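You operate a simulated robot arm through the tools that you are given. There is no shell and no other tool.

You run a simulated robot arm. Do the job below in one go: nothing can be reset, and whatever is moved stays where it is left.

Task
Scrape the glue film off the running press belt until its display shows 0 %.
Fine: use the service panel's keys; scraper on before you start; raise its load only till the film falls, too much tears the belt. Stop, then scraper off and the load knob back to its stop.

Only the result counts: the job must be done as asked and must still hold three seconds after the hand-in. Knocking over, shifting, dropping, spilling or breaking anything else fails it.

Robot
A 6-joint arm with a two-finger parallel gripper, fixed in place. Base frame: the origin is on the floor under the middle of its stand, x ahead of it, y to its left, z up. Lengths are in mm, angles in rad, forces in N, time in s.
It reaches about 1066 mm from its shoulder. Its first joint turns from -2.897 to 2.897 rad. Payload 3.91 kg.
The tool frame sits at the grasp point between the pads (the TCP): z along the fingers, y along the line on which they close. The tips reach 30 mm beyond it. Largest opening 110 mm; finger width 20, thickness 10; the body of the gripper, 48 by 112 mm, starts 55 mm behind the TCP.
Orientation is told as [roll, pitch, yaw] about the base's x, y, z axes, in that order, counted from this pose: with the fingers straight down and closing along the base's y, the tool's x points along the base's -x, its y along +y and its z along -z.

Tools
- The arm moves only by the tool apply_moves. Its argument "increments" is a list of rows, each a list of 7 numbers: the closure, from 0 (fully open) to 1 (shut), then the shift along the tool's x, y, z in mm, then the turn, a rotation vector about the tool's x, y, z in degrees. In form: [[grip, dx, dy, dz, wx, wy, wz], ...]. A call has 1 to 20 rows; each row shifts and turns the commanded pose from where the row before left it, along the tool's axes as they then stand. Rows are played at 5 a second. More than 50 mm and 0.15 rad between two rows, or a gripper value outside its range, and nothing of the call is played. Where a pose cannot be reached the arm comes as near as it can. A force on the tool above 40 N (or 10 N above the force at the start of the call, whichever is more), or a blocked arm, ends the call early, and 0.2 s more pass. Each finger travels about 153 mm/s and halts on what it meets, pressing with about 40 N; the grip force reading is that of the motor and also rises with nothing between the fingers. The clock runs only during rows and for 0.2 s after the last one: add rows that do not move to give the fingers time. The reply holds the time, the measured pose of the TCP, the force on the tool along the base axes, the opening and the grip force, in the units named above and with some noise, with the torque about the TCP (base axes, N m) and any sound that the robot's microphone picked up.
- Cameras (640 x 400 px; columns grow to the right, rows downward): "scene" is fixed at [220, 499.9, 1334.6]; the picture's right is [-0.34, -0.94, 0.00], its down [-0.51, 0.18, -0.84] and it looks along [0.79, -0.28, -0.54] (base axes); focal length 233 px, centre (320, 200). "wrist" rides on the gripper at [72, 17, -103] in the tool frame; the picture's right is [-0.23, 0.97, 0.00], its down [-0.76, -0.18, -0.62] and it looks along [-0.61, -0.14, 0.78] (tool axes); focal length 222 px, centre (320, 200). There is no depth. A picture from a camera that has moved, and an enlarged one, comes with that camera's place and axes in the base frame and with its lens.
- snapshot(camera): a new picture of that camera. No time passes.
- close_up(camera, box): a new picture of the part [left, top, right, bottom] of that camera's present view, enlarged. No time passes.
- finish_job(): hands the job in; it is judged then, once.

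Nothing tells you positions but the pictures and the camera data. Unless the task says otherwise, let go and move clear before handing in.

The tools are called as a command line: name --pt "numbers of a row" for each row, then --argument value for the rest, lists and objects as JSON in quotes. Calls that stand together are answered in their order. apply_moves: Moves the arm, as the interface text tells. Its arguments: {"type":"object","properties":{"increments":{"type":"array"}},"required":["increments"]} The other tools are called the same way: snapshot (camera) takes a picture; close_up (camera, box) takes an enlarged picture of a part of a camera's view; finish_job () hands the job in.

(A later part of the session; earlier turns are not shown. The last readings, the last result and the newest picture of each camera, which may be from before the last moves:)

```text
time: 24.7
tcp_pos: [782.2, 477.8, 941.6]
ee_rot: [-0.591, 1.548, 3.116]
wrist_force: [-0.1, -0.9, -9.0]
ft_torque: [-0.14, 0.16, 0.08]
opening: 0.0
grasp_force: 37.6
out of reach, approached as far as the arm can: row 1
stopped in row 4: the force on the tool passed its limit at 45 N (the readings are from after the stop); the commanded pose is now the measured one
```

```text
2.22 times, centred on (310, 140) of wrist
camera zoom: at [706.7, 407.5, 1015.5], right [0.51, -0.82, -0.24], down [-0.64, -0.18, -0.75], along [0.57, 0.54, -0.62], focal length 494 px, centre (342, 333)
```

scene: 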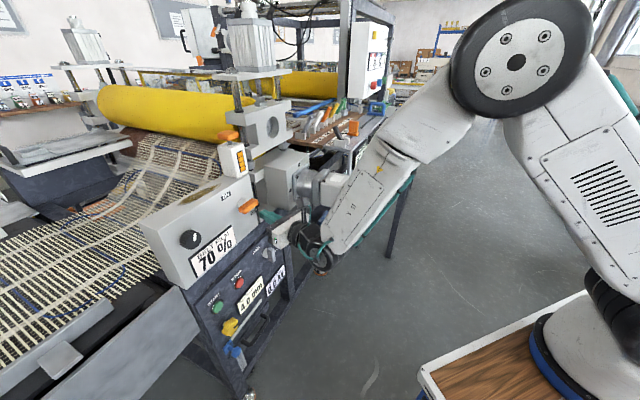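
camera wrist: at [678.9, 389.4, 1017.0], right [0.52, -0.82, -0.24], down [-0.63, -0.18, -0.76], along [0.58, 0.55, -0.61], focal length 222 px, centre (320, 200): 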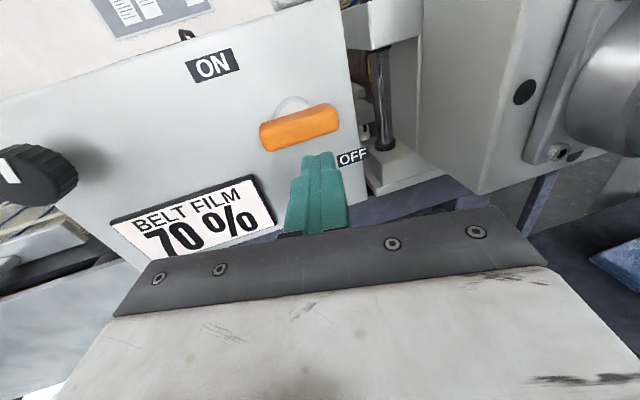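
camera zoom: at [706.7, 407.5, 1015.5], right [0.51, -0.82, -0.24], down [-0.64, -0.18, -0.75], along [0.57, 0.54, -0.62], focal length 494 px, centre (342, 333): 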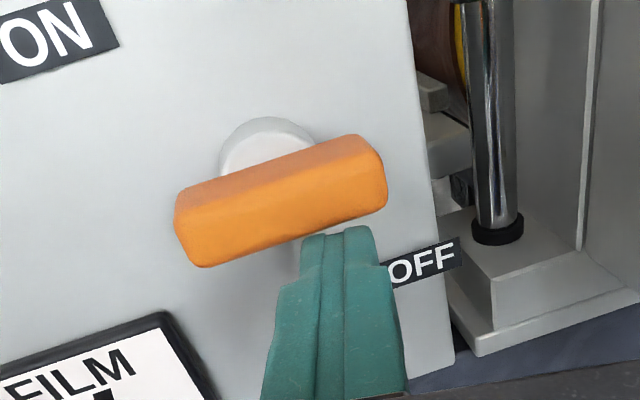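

The lift was blocked because my tips were too close to the hub (the rightward shift was out of reach). I'll lower a touch, yaw further right so I can get out to the bar's end, and check.

apply_moves --pt "1 -5 0 0 0 0 0" --pt "1 0 0 0 -7 0 0" --pt "1 0 5 2 0 0 0" --pt "1 0 5 2 0 0 0" --pt "1 0 0 0 0 0 0"

close_up --camera "wrist" --box '[230, 50, 390, 230]'

close_up --camera "scene" --box '[225, 180, 305, 240]'

```text
time: 25.9
tcp_pos: [791.8, 470.1, 937.9]
ee_rot: [-0.573, 1.549, 3.007]
wrist_force: [-0.1, 0.2, -0.3]
ft_torque: [0.0, 0.03, 0.04]
opening: 0.1
grasp_force: 37.6
```

```text
2.22 times, centred on (310, 140) of wrist
camera zoom: at [706.6, 410.0, 1011.9], right [0.41, -0.88, -0.24], down [-0.66, -0.1, -0.75], along [0.63, 0.46, -0.62], focal length 494 px, centre (342, 333)
```

zoom: 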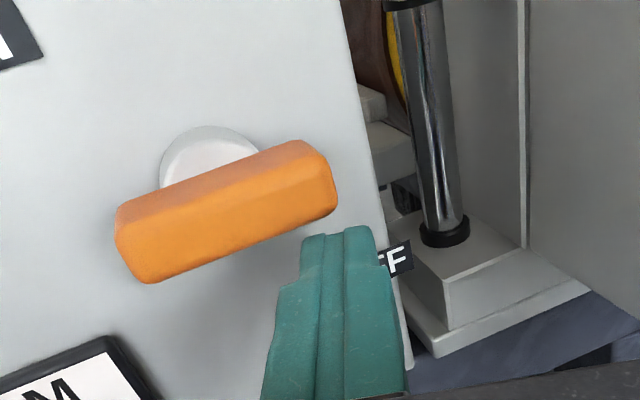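

```text
6.67 times, centred on (265, 210) of scene
camera zoom: at [220.0, 499.9, 1334.6], right [-0.34, -0.94, 0.0], down [-0.51, 0.18, -0.84], along [0.79, -0.28, -0.54], focal length 1556 px, centre (687, 133)
```

zoom: 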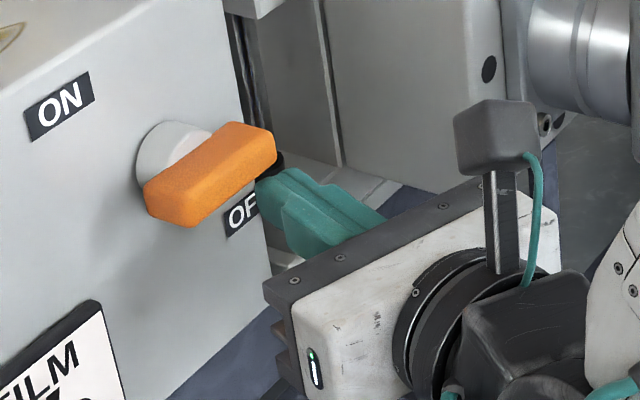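

The tips are now under the outer end of the bar. Lifting again in small steps.

apply_moves --pt "1 5 0 0 0 0 0" --pt "1 4 0 0 0 0 0" --pt "1 4 0 0 0 0 0" --pt "1 4 0 0 0 0 0" --pt "1 0 0 0 0 0 0"

close_up --camera "wrist" --box '[230, 50, 390, 230]'

close_up --camera "scene" --box '[225, 180, 305, 240]'

```text
time: 26.7
tcp_pos: [790.2, 468.0, 942.3]
ee_rot: [-0.192, 1.534, -2.892]
wrist_force: [-0.7, 0.7, -7.5]
ft_torque: [-0.06, 0.15, 0.06]
opening: 0.0
grasp_force: 37.8
stopped in row 3: the force on the tool passed its limit at 44 N (the readings are from after the stop); the commanded pose is now the measured one
```

```text
2.22 times, centred on (310, 140) of wrist
camera zoom: at [706.4, 409.2, 1017.7], right [0.41, -0.88, -0.23], down [-0.67, -0.11, -0.74], along [0.62, 0.46, -0.63], focal length 494 px, centre (342, 333)
```

zoom: 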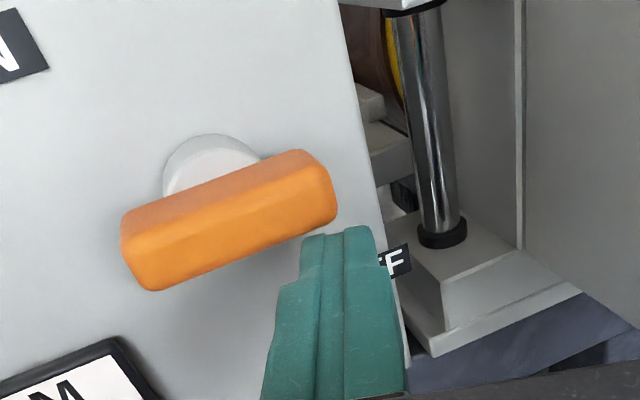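

```text
6.67 times, centred on (265, 210) of scene
camera zoom: at [220.0, 499.9, 1334.6], right [-0.34, -0.94, 0.0], down [-0.51, 0.18, -0.84], along [0.79, -0.28, -0.54], focal length 1556 px, centre (687, 133)
```

zoom: 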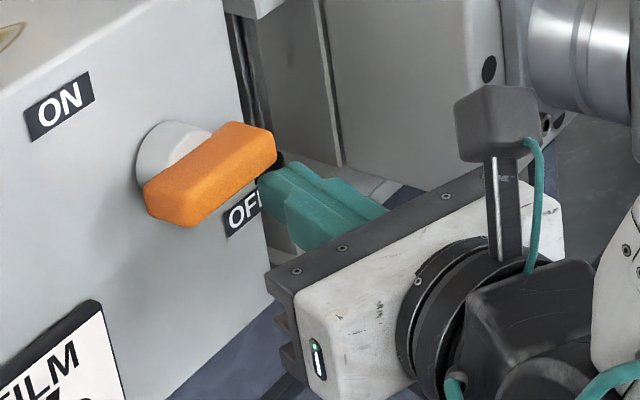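

The bar doesn't yield counter-clockwise even at 44 N near its end, so that side must be its stop and ON is clockwise. I'll slide under the left end instead and lift there.

apply_moves --pt "1 -7 0 0 0 0 0" --pt "1 0 -12.1 -3 0 0 0" --pt "1 0 -12.1 -3 0 0 0" --pt "1 0 -12.1 -3 0 0 0" --pt "1 0 -12.1 -3 0 0 0" --pt "1 0 0 0 0 0 0"

close_up --camera "wrist" --box '[230, 50, 390, 230]'

close_up --camera "scene" --box '[225, 180, 305, 240]'

```text
time: 28.1
tcp_pos: [758.0, 508.0, 937.3]
ee_rot: [-0.235, 1.538, -2.935]
wrist_force: [0.2, 0.1, 0.5]
ft_torque: [0.0, 0.0, -0.01]
opening: 0.0
grasp_force: 38.1
```

```text
2.22 times, centred on (310, 140) of wrist
camera zoom: at [674.4, 447.9, 1012.5], right [0.41, -0.88, -0.23], down [-0.66, -0.11, -0.74], along [0.63, 0.46, -0.63], focal length 494 px, centre (342, 333)
```

zoom: 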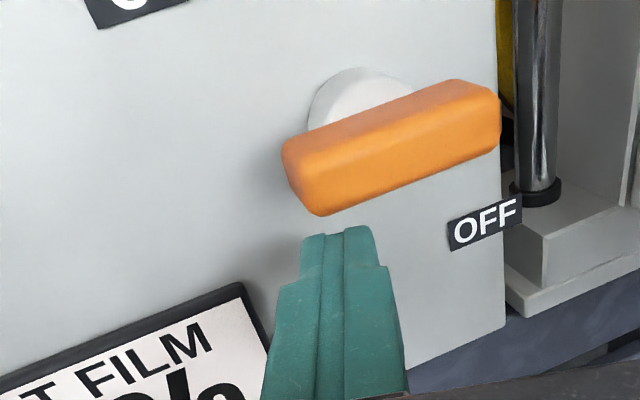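

```text
6.67 times, centred on (265, 210) of scene
camera zoom: at [220.0, 499.9, 1334.6], right [-0.34, -0.94, 0.0], down [-0.51, 0.18, -0.84], along [0.79, -0.28, -0.54], focal length 1556 px, centre (687, 133)
```

zoom: 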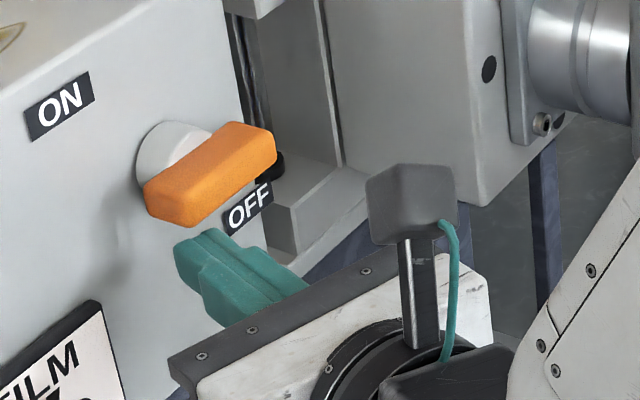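

The tips are below the bar's left end. Lifting in small steps.

apply_moves --pt "1 5 0 0 0 0 0" --pt "1 5 0 0 0 0 0" --pt "1 4 0 0 0 0 0" --pt "1 4 0 0 0 0 0" --pt "1 4 0 0 0 0 0" --pt "1 0 0 0 0 0 0"

close_up --camera "wrist" --box '[230, 50, 390, 230]'

close_up --camera "scene" --box '[225, 180, 305, 240]'

```text
time: 29.5
tcp_pos: [758.4, 508.2, 959.3]
ee_rot: [-0.255, 1.539, -2.958]
wrist_force: [-2.7, 2.6, 1.0]
ft_torque: [-0.02, -0.1, 0.11]
opening: 0.0
grasp_force: 38.0
```

```text
2.22 times, centred on (310, 140) of wrist
camera zoom: at [675.6, 448.4, 1035.0], right [0.41, -0.88, -0.23], down [-0.66, -0.11, -0.74], along [0.63, 0.46, -0.63], focal length 494 px, centre (342, 333)
```

zoom: 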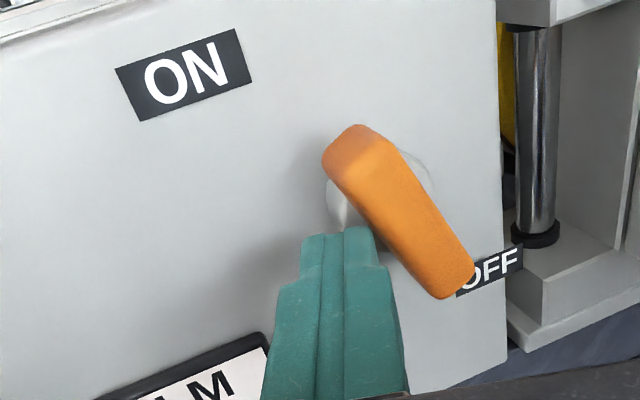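

```text
6.67 times, centred on (265, 210) of scene
camera zoom: at [220.0, 499.9, 1334.6], right [-0.34, -0.94, 0.0], down [-0.51, 0.18, -0.84], along [0.79, -0.28, -0.54], focal length 1556 px, centre (687, 133)
```

zoom: 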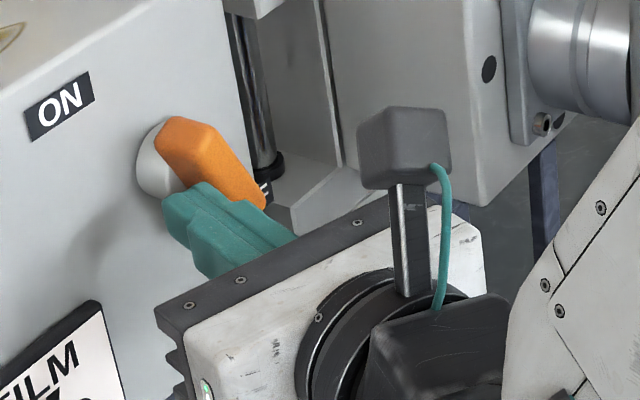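

The lever turns clockwise and is at roughly 45° now. I'll keep lifting and then push right to bring it toward vertical.

apply_moves --pt "1 4 0 0 0 0 0" --pt "1 4 0 0 0 0 0" --pt "1 4 0 0 0 0 0" --pt "1 0 3 0 0 0 0" --pt "1 0 3 0 0 0 0" --pt "1 0 3 0 0 0 0" --pt "1 0 0 0 0 0 0"

close_up --camera "wrist" --box '[230, 50, 390, 230]'

close_up --camera "scene" --box '[225, 180, 305, 240]'

```text
time: 31.1
tcp_pos: [760.7, 502.6, 971.3]
ee_rot: [-0.182, 1.538, -2.877]
wrist_force: [-8.3, 32.8, -2.1]
ft_torque: [-0.17, -0.03, 1.06]
opening: 0.1
grasp_force: 37.7
```

```text
2.22 times, centred on (310, 140) of wrist
camera zoom: at [678.0, 443.4, 1046.4], right [0.41, -0.88, -0.23], down [-0.66, -0.12, -0.74], along [0.62, 0.46, -0.63], focal length 494 px, centre (342, 333)
```

zoom: 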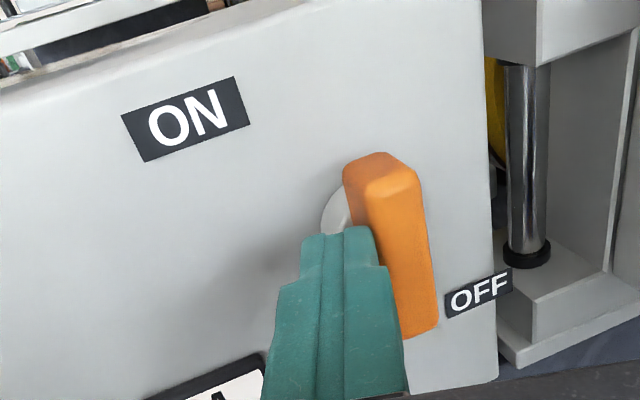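

```text
6.67 times, centred on (265, 210) of scene
camera zoom: at [220.0, 499.9, 1334.6], right [-0.34, -0.94, 0.0], down [-0.51, 0.18, -0.84], along [0.79, -0.28, -0.54], focal length 1556 px, centre (687, 133)
```

zoom: 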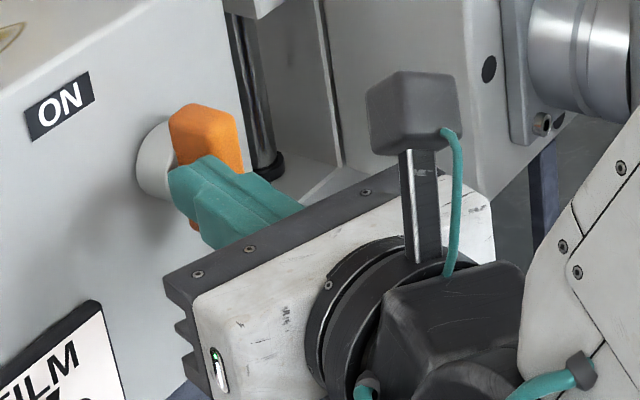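

The bar is now vertical and pushing back at about 33 N, so it's at its ON stop. I'll back off left and retreat, then check it stays.

apply_moves --pt "1 0 -5 0 0 0 0" --pt "1 0 -5 -5 0 0 0" --pt "1 0 0 -25 0 0 0" --pt "1 0 0 -30 0 0 0" --pt "1 0 0 -30 0 0 0" --pt "1 0 0 0 0 0 0"

snapshot --camera "wrist"

close_up --camera "scene" --box '[140, 120, 300, 240]'

```text
time: 32.5
tcp_pos: [675.1, 471.4, 972.1]
ee_rot: [-0.232, 1.539, -2.931]
wrist_force: [-0.5, -0.3, -0.5]
ft_torque: [-0.03, -0.01, 0.0]
opening: 0.0
grasp_force: 37.6
```

```text
taken
camera wrist: at [593.2, 411.5, 1048.3], right [0.41, -0.88, -0.23], down [-0.66, -0.11, -0.74], along [0.63, 0.46, -0.63], focal length 222 px, centre (320, 200)
```

wrist: 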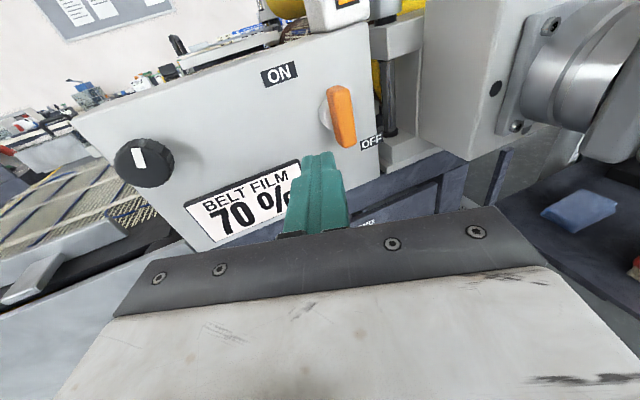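

```text
3.33 times, centred on (220, 180) of scene
camera zoom: at [220.0, 499.9, 1334.6], right [-0.34, -0.94, 0.0], down [-0.51, 0.18, -0.84], along [0.79, -0.28, -0.54], focal length 778 px, centre (653, 267)
```

zoom: 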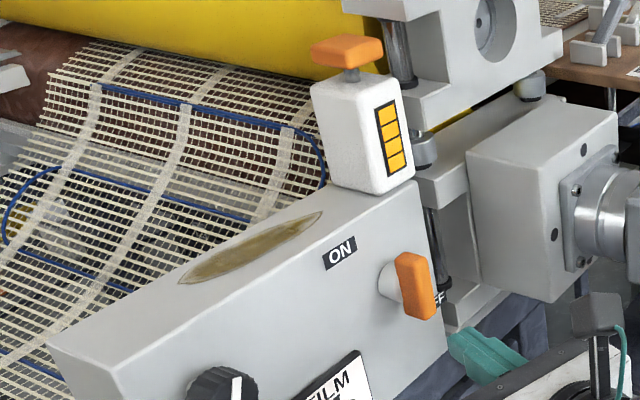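

The scraper lever stays vertical at ON. Next is START, at about (690, 640, 716); I'll turn back to 40° yaw and move left and down in front of it in stages, watching for the guard plate on the left.

apply_moves --pt "1 0 0 0 7 0 0" --pt "1 0 0 0 7 1 0" --pt "1 -20 -20 0 0 1 0" --pt "1 -20 -20 0 0 0 0" --pt "1 -20 -20 0 0 0 0" --pt "1 -20 -20 0 0 0 0" --pt "1 -20 -20 0 0 0 0" --pt "1 -20 -10 0 0 0 0" --pt "1 0 0 0 0 0 0"

snapshot --camera "wrist"

snapshot --camera "scene"

```text
time: 34.5
tcp_pos: [600.2, 561.4, 855.2]
ee_rot: [-1.907, 1.555, 1.92]
wrist_force: [-0.8, -0.4, -0.4]
ft_torque: [0.0, 0.01, 0.0]
opening: 0.2
grasp_force: 37.9
out of reach, approached as far as the arm can: row 2
```

```text
taken
camera wrist: at [532.2, 481.7, 927.1], right [0.62, -0.75, -0.24], down [-0.6, -0.25, -0.76], along [0.51, 0.61, -0.6], focal length 222 px, centre (320, 200)
```

wrist: 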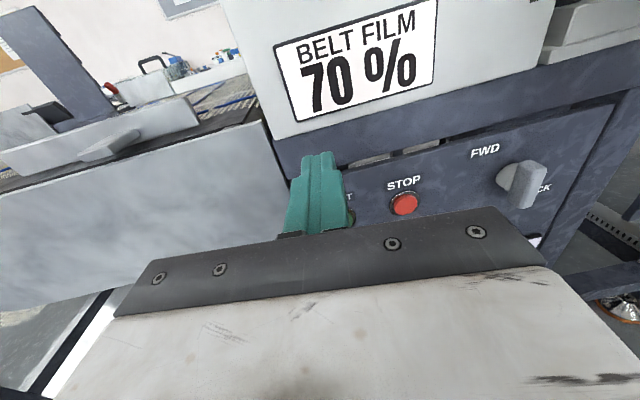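

```text
taken
```

scene: 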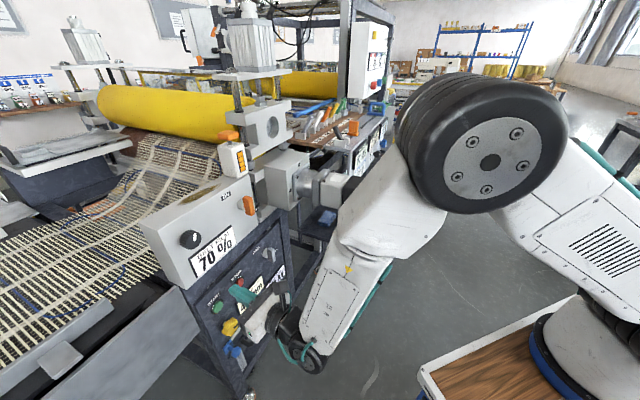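

I'm level with the display now, with START hidden just behind the closed fingers. Continuing straight down to the button's height.

apply_moves --pt "1 -23 0 0 0 0 0" --pt "1 -23 0 0 0 0 0" --pt "1 -23 0 0 0 0 0" --pt "1 -23 0 0 0 0 0" --pt "1 -23 0 0 0 0 0" --pt "1 -24 -3 0 0 0 0" --pt "1 0 0 0 0 0 0"

snapshot --camera "wrist"

snapshot --camera "scene"

```text
time: 36.1
tcp_pos: [598.5, 565.5, 717.9]
ee_rot: [-1.907, 1.556, 1.92]
wrist_force: [0.1, -0.5, 0.2]
ft_torque: [0.0, 0.05, -0.02]
opening: 0.0
grasp_force: 38.0
```

```text
taken
camera wrist: at [529.9, 485.2, 789.3], right [0.62, -0.75, -0.24], down [-0.6, -0.25, -0.76], along [0.51, 0.61, -0.6], focal length 222 px, centre (320, 200)
```

wrist: 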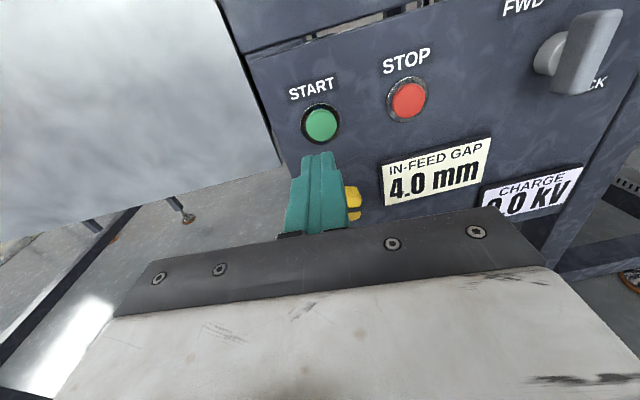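

```text
taken
```

scene: 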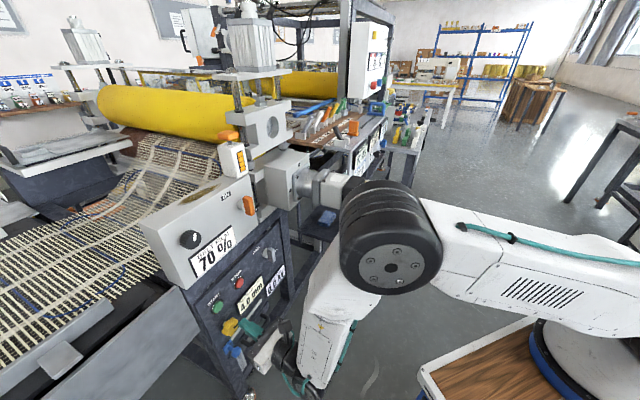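

START sits right on the tool's centre line, about 5 mm low. I'll lower 5 mm and move in until the tips are about 10 mm short of the button.

apply_moves --pt "1 -5 0 20 0 0 0" --pt "1 0 0 20 0 0 0" --pt "1 0 0 20 0 0 0" --pt "1 0 0 18 0 0 0" --pt "1 0 0 0 0 0 0"

snapshot --camera "wrist"

close_up --camera "scene" --box '[180, 260, 300, 350]'

```text
time: 37.3
tcp_pos: [659.1, 615.4, 713.2]
ee_rot: [-1.896, 1.555, 1.93]
wrist_force: [-0.4, -0.1, 0.5]
ft_torque: [0.02, -0.02, 0.02]
opening: 0.0
grasp_force: 38.0
```

```text
taken
camera wrist: at [590.4, 534.2, 784.3], right [0.62, -0.75, -0.24], down [-0.6, -0.25, -0.76], along [0.51, 0.61, -0.6], focal length 222 px, centre (320, 200)
```

wrist: 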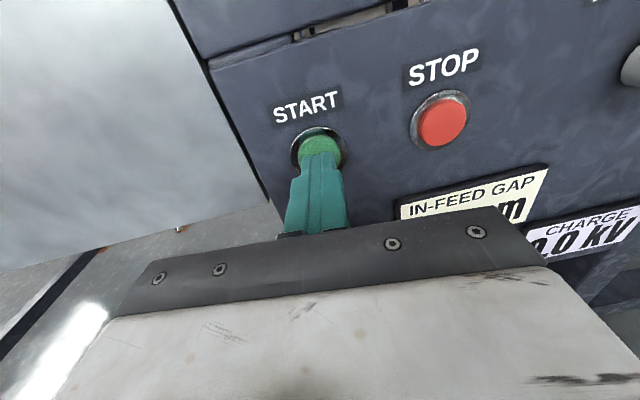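

```text
4.44 times, centred on (240, 305) of scene
camera zoom: at [220.0, 499.9, 1334.6], right [-0.34, -0.94, 0.0], down [-0.51, 0.18, -0.84], along [0.79, -0.28, -0.54], focal length 1037 px, centre (676, -267)
```

zoom: 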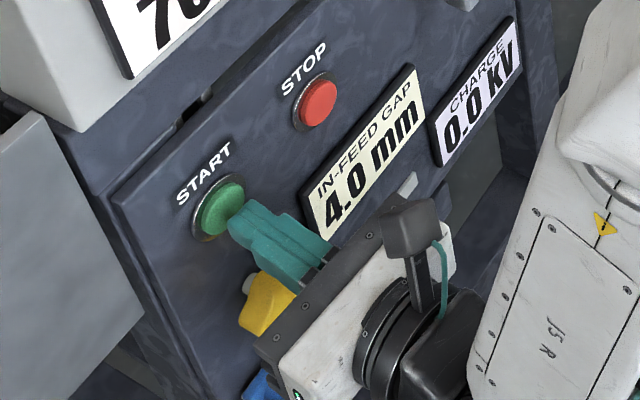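

The tips are about 10 mm in front of the green button, centred. Pressing forward in small steps.

apply_moves --pt "1 0 0 4 0 0 0" --pt "1 0 0 4 0 0 0" --pt "1 0 0 3 0 0 0" --pt "1 0 0 3 0 0 0" --pt "1 0 0 0 0 0 0"

snapshot --camera "wrist"

```text
time: 38.5
tcp_pos: [669.6, 624.0, 712.7]
ee_rot: [-1.893, 1.557, 1.938]
wrist_force: [-4.4, -2.6, 0.3]
ft_torque: [0.02, -0.02, 0.04]
opening: 0.0
grasp_force: 38.0
heard: click
```

```text
taken
camera wrist: at [601.5, 544.2, 784.4], right [0.62, -0.75, -0.24], down [-0.6, -0.25, -0.76], along [0.51, 0.61, -0.6], focal length 222 px, centre (320, 200)
```

wrist: 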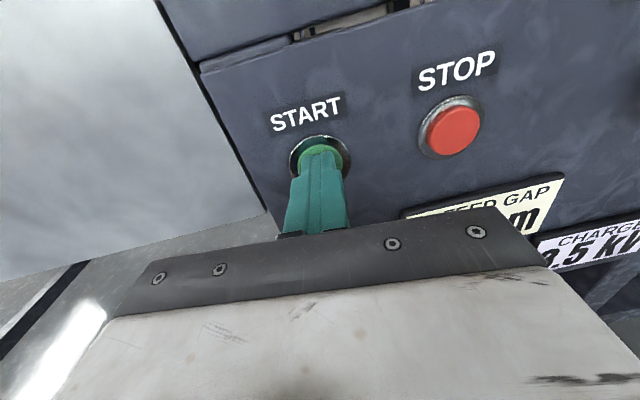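

A click was heard, and the CHARGE display is changing, so the belt seems to be running. I'll back off from the button and check the displays.

apply_moves --pt "1 0 0 -20 0 0 0" --pt "1 0 0 -30 0 0 0"

snapshot --camera "wrist"

close_up --camera "scene" --box '[140, 190, 300, 310]'

```text
time: 39.1
tcp_pos: [630.4, 591.5, 712.9]
ee_rot: [-1.924, 1.555, 1.906]
wrist_force: [0.3, -0.2, 0.4]
ft_torque: [-0.04, -0.01, 0.05]
opening: 0.1
grasp_force: 38.1
```

```text
taken
camera wrist: at [561.2, 511.6, 784.0], right [0.62, -0.75, -0.24], down [-0.6, -0.25, -0.76], along [0.51, 0.61, -0.6], focal length 222 px, centre (320, 200)
```

wrist: 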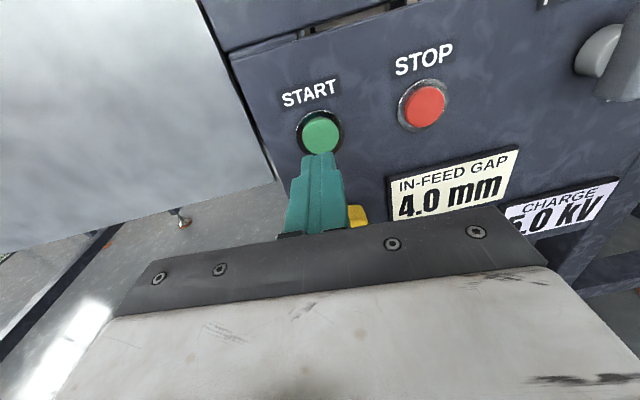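

```text
3.33 times, centred on (220, 250) of scene
camera zoom: at [220.0, 499.9, 1334.6], right [-0.34, -0.94, 0.0], down [-0.51, 0.18, -0.84], along [0.79, -0.28, -0.54], focal length 778 px, centre (653, 33)
```

zoom: 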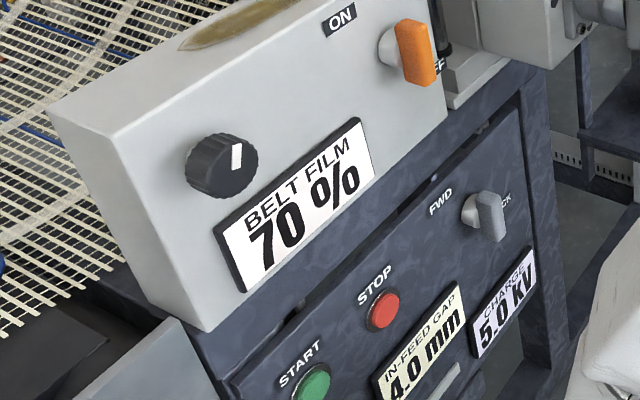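

The film display still reads 70 % and charge is at 5.0 kV. I'll move up toward the load knob now and watch both displays.

apply_moves --pt "1 25 0 0 0 0 0" --pt "1 25 0 -5 0 0 0"

close_up --camera "scene" --box '[140, 190, 300, 310]'

```text
time: 39.7
tcp_pos: [629.0, 588.0, 762.7]
ee_rot: [-1.889, 1.555, 1.94]
wrist_force: [0.0, -0.5, 0.0]
ft_torque: [-0.02, 0.0, 0.0]
opening: 0.1
grasp_force: 37.5
```

```text
3.33 times, centred on (220, 250) of scene
camera zoom: at [220.0, 499.9, 1334.6], right [-0.34, -0.94, 0.0], down [-0.51, 0.18, -0.84], along [0.79, -0.28, -0.54], focal length 778 px, centre (653, 33)
```

zoom: 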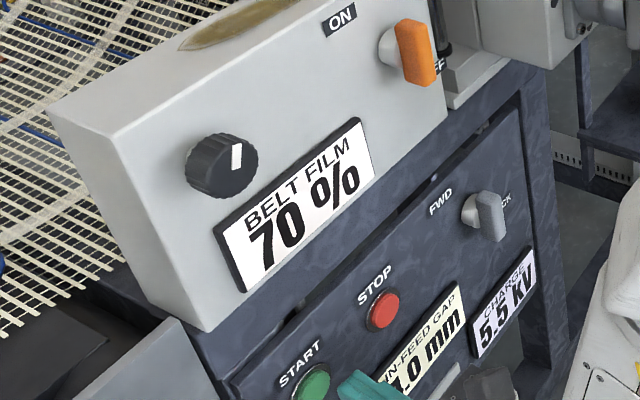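

Charge is levelling off (5.5 kV) and film is still 70 %. I'll rise in front of the load knob with the fingers opened.

apply_moves --pt "1 37 -1 -5 0 0 0" --pt "0.4 37 -1 -5 0 0 0" --pt "0.4 37 -1 -5 0 0 0" --pt "0.4 37 -1 0 0 0 0" --pt "0.4 37 -1 0 0 0 0" --pt "0.4 39 -2 0 0 0 0" --pt "0.4 0 0 0 0 0 0"

snapshot --camera "wrist"

close_up --camera "scene" --box '[140, 190, 300, 310]'

```text
time: 41.3
tcp_pos: [613.4, 581.0, 987.2]
ee_rot: [-1.871, 1.554, 1.954]
wrist_force: [-0.1, -0.4, 0.0]
ft_torque: [0.01, 0.0, -0.03]
opening: 66.0
grasp_force: 0.0
```

```text
taken
camera wrist: at [546.0, 501.2, 1059.3], right [0.62, -0.75, -0.24], down [-0.6, -0.25, -0.76], along [0.51, 0.61, -0.6], focal length 222 px, centre (320, 200)
```

wrist: 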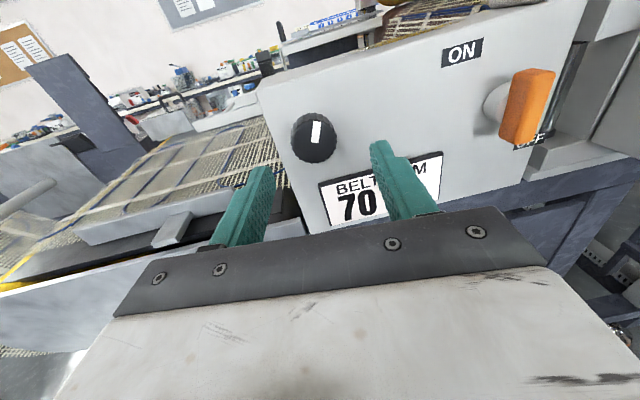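

```text
3.33 times, centred on (220, 250) of scene
camera zoom: at [220.0, 499.9, 1334.6], right [-0.34, -0.94, 0.0], down [-0.51, 0.18, -0.84], along [0.79, -0.28, -0.54], focal length 778 px, centre (653, 33)
```

zoom: 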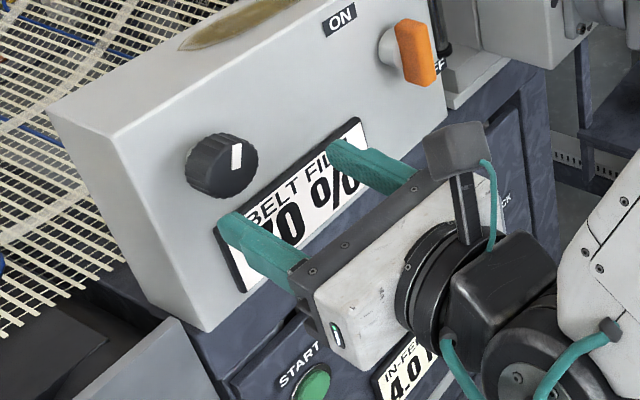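

The knob is right in front of the tool axis. I'll zoom to fine-tune the centring before gripping.

close_up --camera "wrist" --box '[240, 90, 400, 190]'

```text
4.00 times, centred on (320, 140) of wrist
camera zoom: at [546.0, 501.2, 1059.3], right [0.62, -0.75, -0.24], down [-0.6, -0.25, -0.76], along [0.51, 0.61, -0.6], focal length 888 px, centre (320, 440)
```

zoom: 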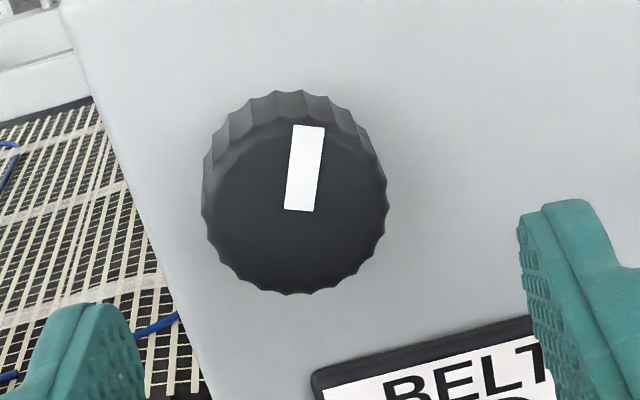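

The knob's axis is about 5 mm left of the tool axis. I'll correct this and move in around the knob.

apply_moves --pt "0.4 -1 -4.8 10 0 0 0" --pt "0.4 0 0 18 0 0 0" --pt "0.4 0 0 18 0 0 0" --pt "0.4 0 0 16 0 0 0" --pt "0.4 0 0 0 0 0 0"

snapshot --camera "wrist"

close_up --camera "scene" --box '[140, 190, 300, 310]'

```text
time: 42.5
tcp_pos: [658.7, 624.3, 986.2]
ee_rot: [-1.895, 1.556, 1.932]
wrist_force: [0.8, 0.7, 0.2]
ft_torque: [-0.02, -0.01, 0.05]
opening: 65.9
grasp_force: 0.0
```

```text
taken
camera wrist: at [590.3, 544.0, 1057.6], right [0.62, -0.75, -0.24], down [-0.6, -0.25, -0.76], along [0.51, 0.61, -0.6], focal length 222 px, centre (320, 200)
```

wrist: 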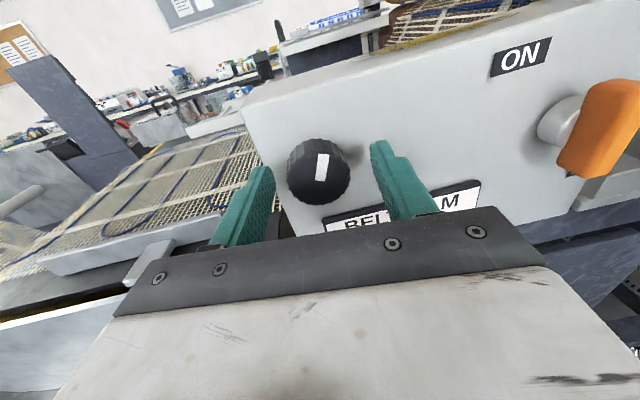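

```text
3.33 times, centred on (220, 250) of scene
camera zoom: at [220.0, 499.9, 1334.6], right [-0.34, -0.94, 0.0], down [-0.51, 0.18, -0.84], along [0.79, -0.28, -0.54], focal length 778 px, centre (653, 33)
```

zoom: 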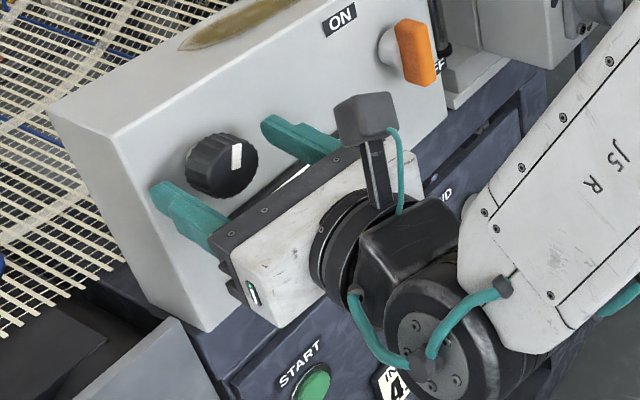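

close_up --camera "wrist" --box '[240, 110, 400, 210]'

close_up --camera "scene" --box '[160, 215, 240, 265]'

```text
4.00 times, centred on (320, 160) of wrist
camera zoom: at [590.3, 544.0, 1057.6], right [0.62, -0.75, -0.24], down [-0.6, -0.25, -0.76], along [0.51, 0.61, -0.6], focal length 888 px, centre (320, 360)
```

zoom: 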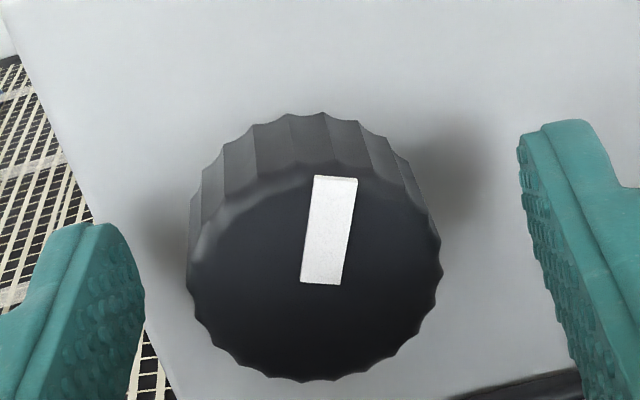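

```text
8.00 times, centred on (200, 240) of scene
camera zoom: at [220.0, 499.9, 1334.6], right [-0.34, -0.94, 0.0], down [-0.51, 0.18, -0.84], along [0.79, -0.28, -0.54], focal length 1867 px, centre (1280, -120)
```

zoom: 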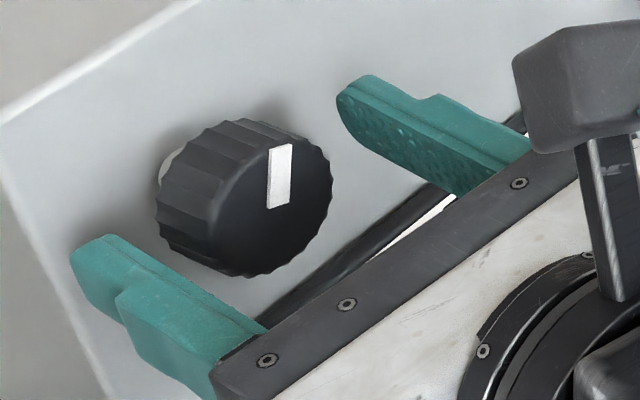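

The knob is centred to within 2 mm. I'll raise 2 mm and close on it.

apply_moves --pt "0.4 2 0 2 0 0 0" --pt "1 0 0 0 0 0 0" --pt "1 0 0 0 0 0 0" --pt "1 0 0 0 0 0 0"

close_up --camera "wrist" --box '[240, 110, 400, 210]'

close_up --camera "scene" --box '[140, 190, 300, 310]'

```text
time: 43.5
tcp_pos: [659.3, 626.2, 987.9]
ee_rot: [-1.923, 1.555, 1.908]
wrist_force: [-0.3, 6.8, 0.3]
ft_torque: [-0.21, 0.24, 1.12]
opening: 40.8
grasp_force: 45.6
```

```text
4.00 times, centred on (320, 160) of wrist
camera zoom: at [590.7, 546.2, 1059.8], right [0.62, -0.75, -0.24], down [-0.6, -0.25, -0.76], along [0.51, 0.61, -0.6], focal length 888 px, centre (320, 360)
```

zoom: 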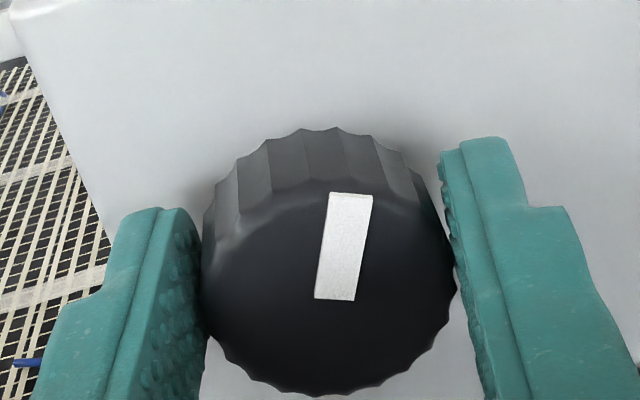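

```text
3.33 times, centred on (220, 250) of scene
camera zoom: at [220.0, 499.9, 1334.6], right [-0.34, -0.94, 0.0], down [-0.51, 0.18, -0.84], along [0.79, -0.28, -0.54], focal length 778 px, centre (653, 33)
```

zoom: 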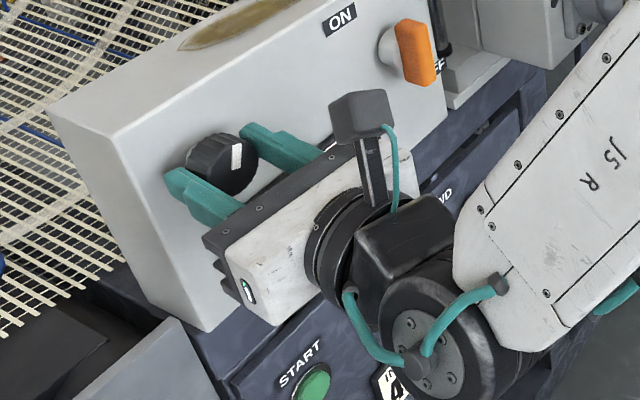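

The knob is gripped (40.8 mm). I'll turn it clockwise gently by 12° and see whether it moves freely and what the display does.

apply_moves --pt "1 0 -1 0 0 0 6" --pt "1 0 0 0 0 0 6" --pt "1 0 0 0 0 0 0"

snapshot --camera "wrist"

snapshot --camera "scene"

```text
time: 44.3
tcp_pos: [659.5, 627.0, 987.8]
ee_rot: [-1.591, 1.346, 2.237]
wrist_force: [-0.6, -0.7, -1.9]
ft_torque: [-0.08, 0.14, 0.85]
opening: 40.7
grasp_force: 45.1
```

```text
taken
camera wrist: at [600.3, 534.5, 1054.3], right [0.57, -0.69, -0.44], down [-0.7, -0.13, -0.71], along [0.43, 0.71, -0.56], focal length 222 px, centre (320, 200)
```

wrist: 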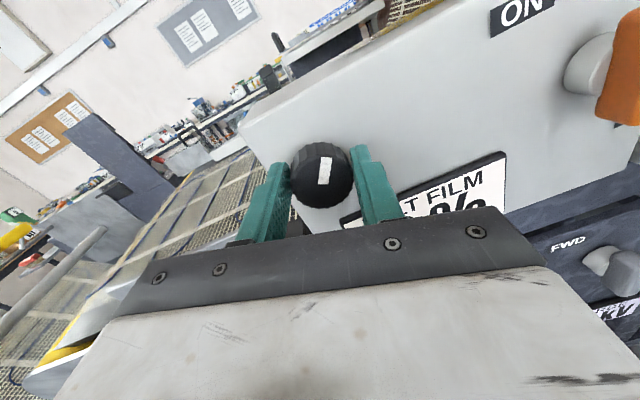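

```text
taken
```

scene: 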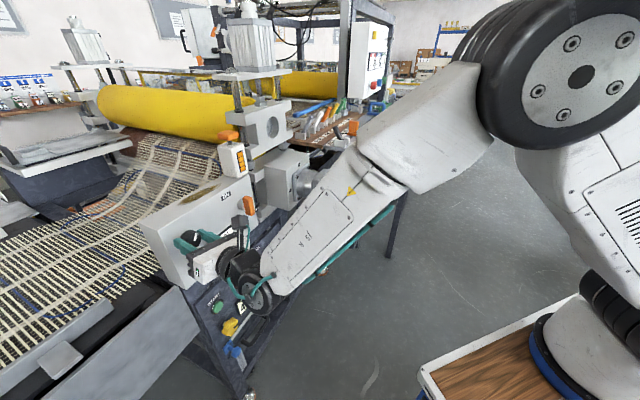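

The knob turns with the gripper clockwise. The display is still partly hidden, so I'll turn 12° more and look.

apply_moves --pt "1 0 0 0 0 0 6" --pt "1 0 0 0 0 0 6" --pt "1 0 0 0 0 0 0"

snapshot --camera "wrist"

close_up --camera "scene" --box '[140, 190, 300, 310]'

```text
time: 45.1
tcp_pos: [659.9, 626.1, 987.2]
ee_rot: [-1.584, 1.137, 2.244]
wrist_force: [8.9, -1.7, -1.4]
ft_torque: [-0.01, -0.03, 0.79]
opening: 40.3
grasp_force: 45.1
```

```text
taken
camera wrist: at [608.9, 523.8, 1045.7], right [0.5, -0.61, -0.62], down [-0.79, -0.02, -0.62], along [0.36, 0.79, -0.49], focal length 222 px, centre (320, 200)
```

wrist: 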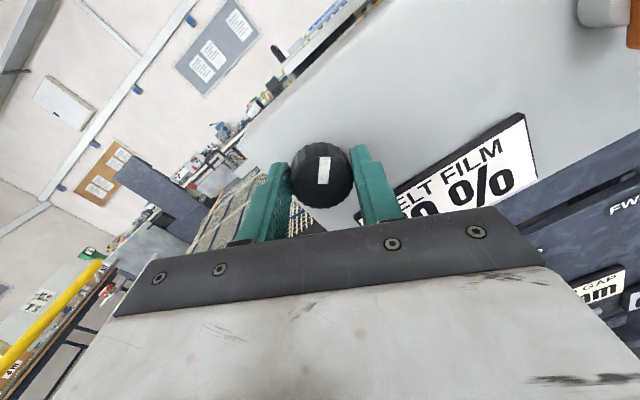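

```text
3.33 times, centred on (220, 250) of scene
camera zoom: at [220.0, 499.9, 1334.6], right [-0.34, -0.94, 0.0], down [-0.51, 0.18, -0.84], along [0.79, -0.28, -0.54], focal length 778 px, centre (653, 33)
```

zoom: 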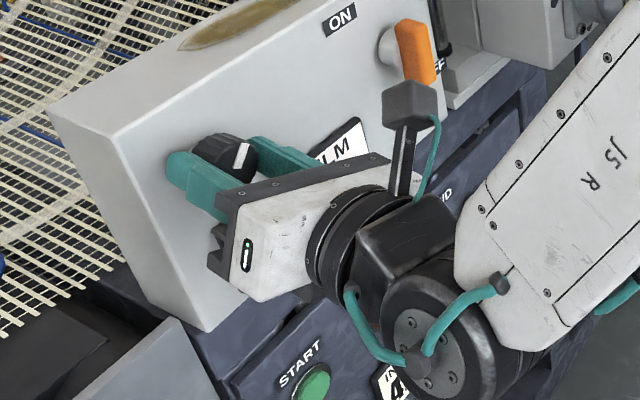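

close_up --camera "wrist" --box '[360, 90, 560, 240]'

```text
2.67 times, centred on (460, 165) of wrist
camera zoom: at [608.9, 523.8, 1045.7], right [0.5, -0.61, -0.62], down [-0.79, -0.02, -0.62], along [0.36, 0.79, -0.49], focal length 592 px, centre (-53, 293)
```

zoom: 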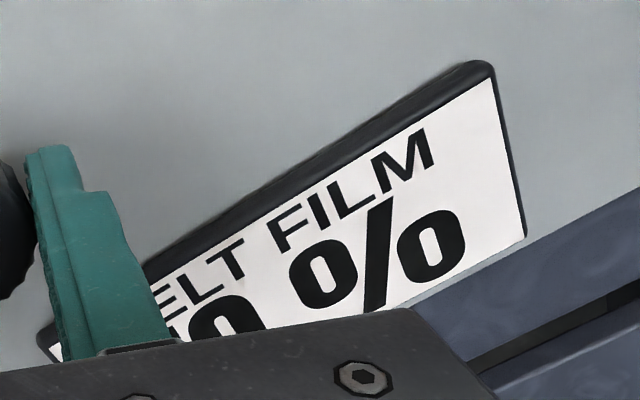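

The last digit still reads 0 (70 %), so no film is coming off yet. Turning a bit more in small steps.

apply_moves --pt "1 0 0 0 0 0 5" --pt "1 0 0 0 0 0 5" --pt "1 0 0 0 0 0 0" --pt "1 0 0 0 0 0 0"

snapshot --camera "wrist"

```text
time: 46.1
tcp_pos: [660.8, 624.5, 988.3]
ee_rot: [-1.58, 0.961, 2.248]
wrist_force: [12.5, -12.4, -0.9]
ft_torque: [0.21, -0.22, 0.52]
opening: 39.9
grasp_force: 45.2
```

```text
taken
camera wrist: at [615.0, 516.1, 1036.5], right [0.43, -0.52, -0.74], down [-0.85, 0.06, -0.53], along [0.32, 0.85, -0.41], focal length 222 px, centre (320, 200)
```

wrist: 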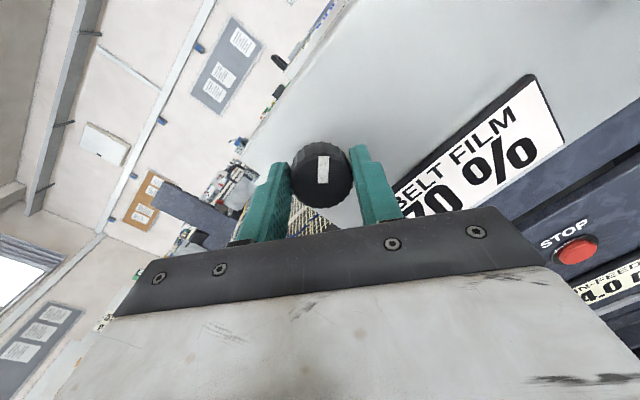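

The display is now readable at 70 %. I'll check the knob mark for slip before turning on.

close_up --camera "wrist" --box '[260, 120, 400, 220]'

close_up --camera "scene" --box '[160, 215, 240, 265]'

```text
4.00 times, centred on (330, 170) of wrist
camera zoom: at [615.0, 516.1, 1036.5], right [0.43, -0.52, -0.74], down [-0.85, 0.06, -0.53], along [0.32, 0.85, -0.41], focal length 888 px, centre (280, 320)
```

zoom: 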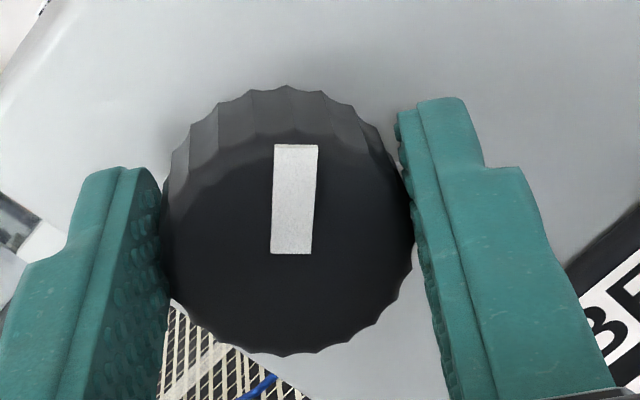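

```text
8.00 times, centred on (200, 240) of scene
camera zoom: at [220.0, 499.9, 1334.6], right [-0.34, -0.94, 0.0], down [-0.51, 0.18, -0.84], along [0.79, -0.28, -0.54], focal length 1867 px, centre (1280, -120)
```

zoom: 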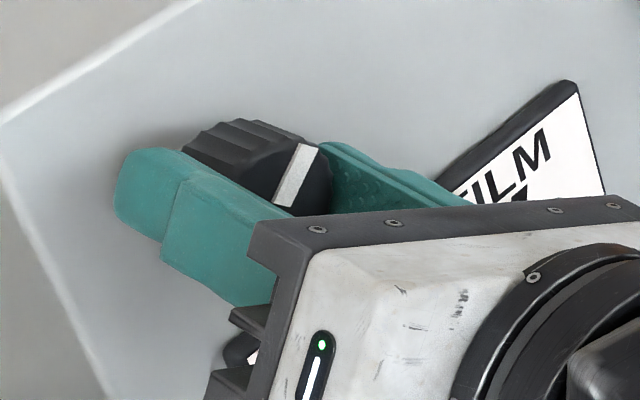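

The knob is about 26° on from its stop (the grip slipped roughly 8°). Film still 70 %; continuing in 10° steps with a small centring correction.

apply_moves --pt "1 0.6 0.8 0 0 0 5" --pt "1 0 0 0 0 0 5" --pt "1 0 0 0 0 0 0" --pt "1 0 0 0 0 0 0"

snapshot --camera "wrist"

```text
time: 47.1
tcp_pos: [660.1, 625.1, 987.6]
ee_rot: [-1.577, 0.788, 2.251]
wrist_force: [13.6, -9.4, -4.8]
ft_torque: [0.22, -0.27, 0.74]
opening: 39.6
grasp_force: 45.6
```

```text
taken
camera wrist: at [620.3, 509.7, 1025.8], right [0.34, -0.41, -0.85], down [-0.9, 0.12, -0.42], along [0.27, 0.91, -0.33], focal length 222 px, centre (320, 200)
```

wrist: 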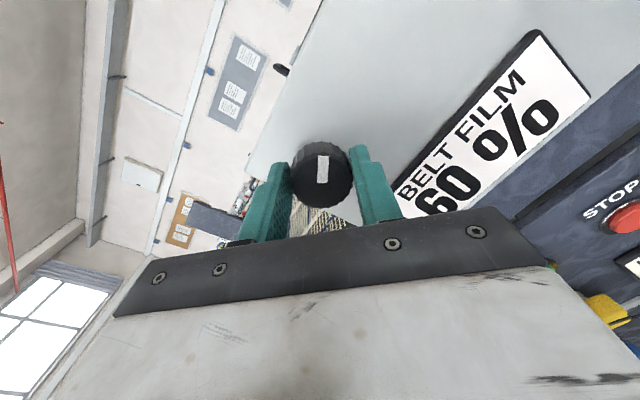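

The display now reads about 60 %, so the film is falling. I'll stop turning here and watch.

close_up --camera "wrist" --box '[380, 30, 600, 220]'

apply_moves --pt "1 0 0 0 0 0 0"

close_up --camera "wrist" --box '[380, 30, 600, 220]'

```text
2.11 times, centred on (490, 125) of wrist
camera zoom: at [620.3, 509.7, 1025.8], right [0.34, -0.41, -0.85], down [-0.9, 0.12, -0.42], along [0.27, 0.91, -0.33], focal length 468 px, centre (-38, 358)
```

zoom: 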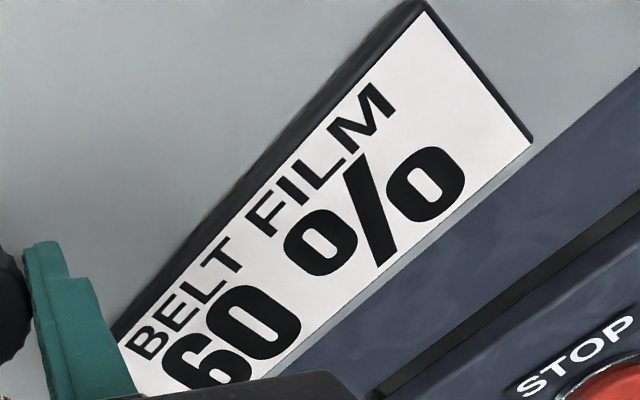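

```text
time: 47.5
tcp_pos: [660.3, 623.5, 987.3]
ee_rot: [-1.578, 0.787, 2.252]
wrist_force: [12.3, -9.9, -5.1]
ft_torque: [0.48, -0.52, 0.3]
opening: 39.6
grasp_force: 44.9
```

```text
2.11 times, centred on (490, 125) of wrist
camera zoom: at [620.3, 509.8, 1025.8], right [0.34, -0.41, -0.85], down [-0.9, 0.12, -0.42], along [0.27, 0.91, -0.33], focal length 468 px, centre (-38, 358)
```

zoom: 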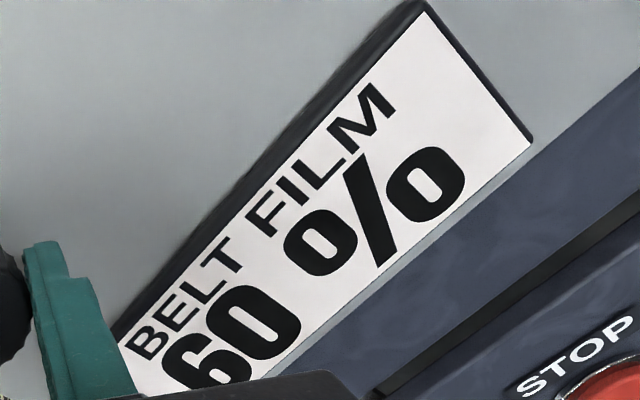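

Reading 60 %. Waiting a second without moving.

apply_moves --pt "1 0 0 0 0 0 0" --pt "1 0 0 0 0 0 0" --pt "1 0 0 0 0 0 0" --pt "1 0 0 0 0 0 0"

close_up --camera "wrist" --box '[380, 30, 600, 220]'

```text
time: 48.5
tcp_pos: [660.5, 624.4, 987.0]
ee_rot: [-1.577, 0.787, 2.25]
wrist_force: [11.6, -10.7, -7.6]
ft_torque: [0.53, -0.57, 0.15]
opening: 39.9
grasp_force: 45.4
```

```text
2.11 times, centred on (490, 125) of wrist
camera zoom: at [620.3, 509.8, 1025.9], right [0.34, -0.41, -0.85], down [-0.9, 0.12, -0.42], along [0.27, 0.91, -0.33], focal length 468 px, centre (-38, 358)
```

zoom: 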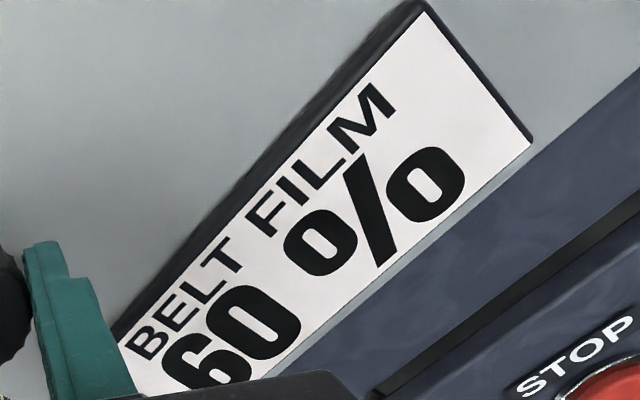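

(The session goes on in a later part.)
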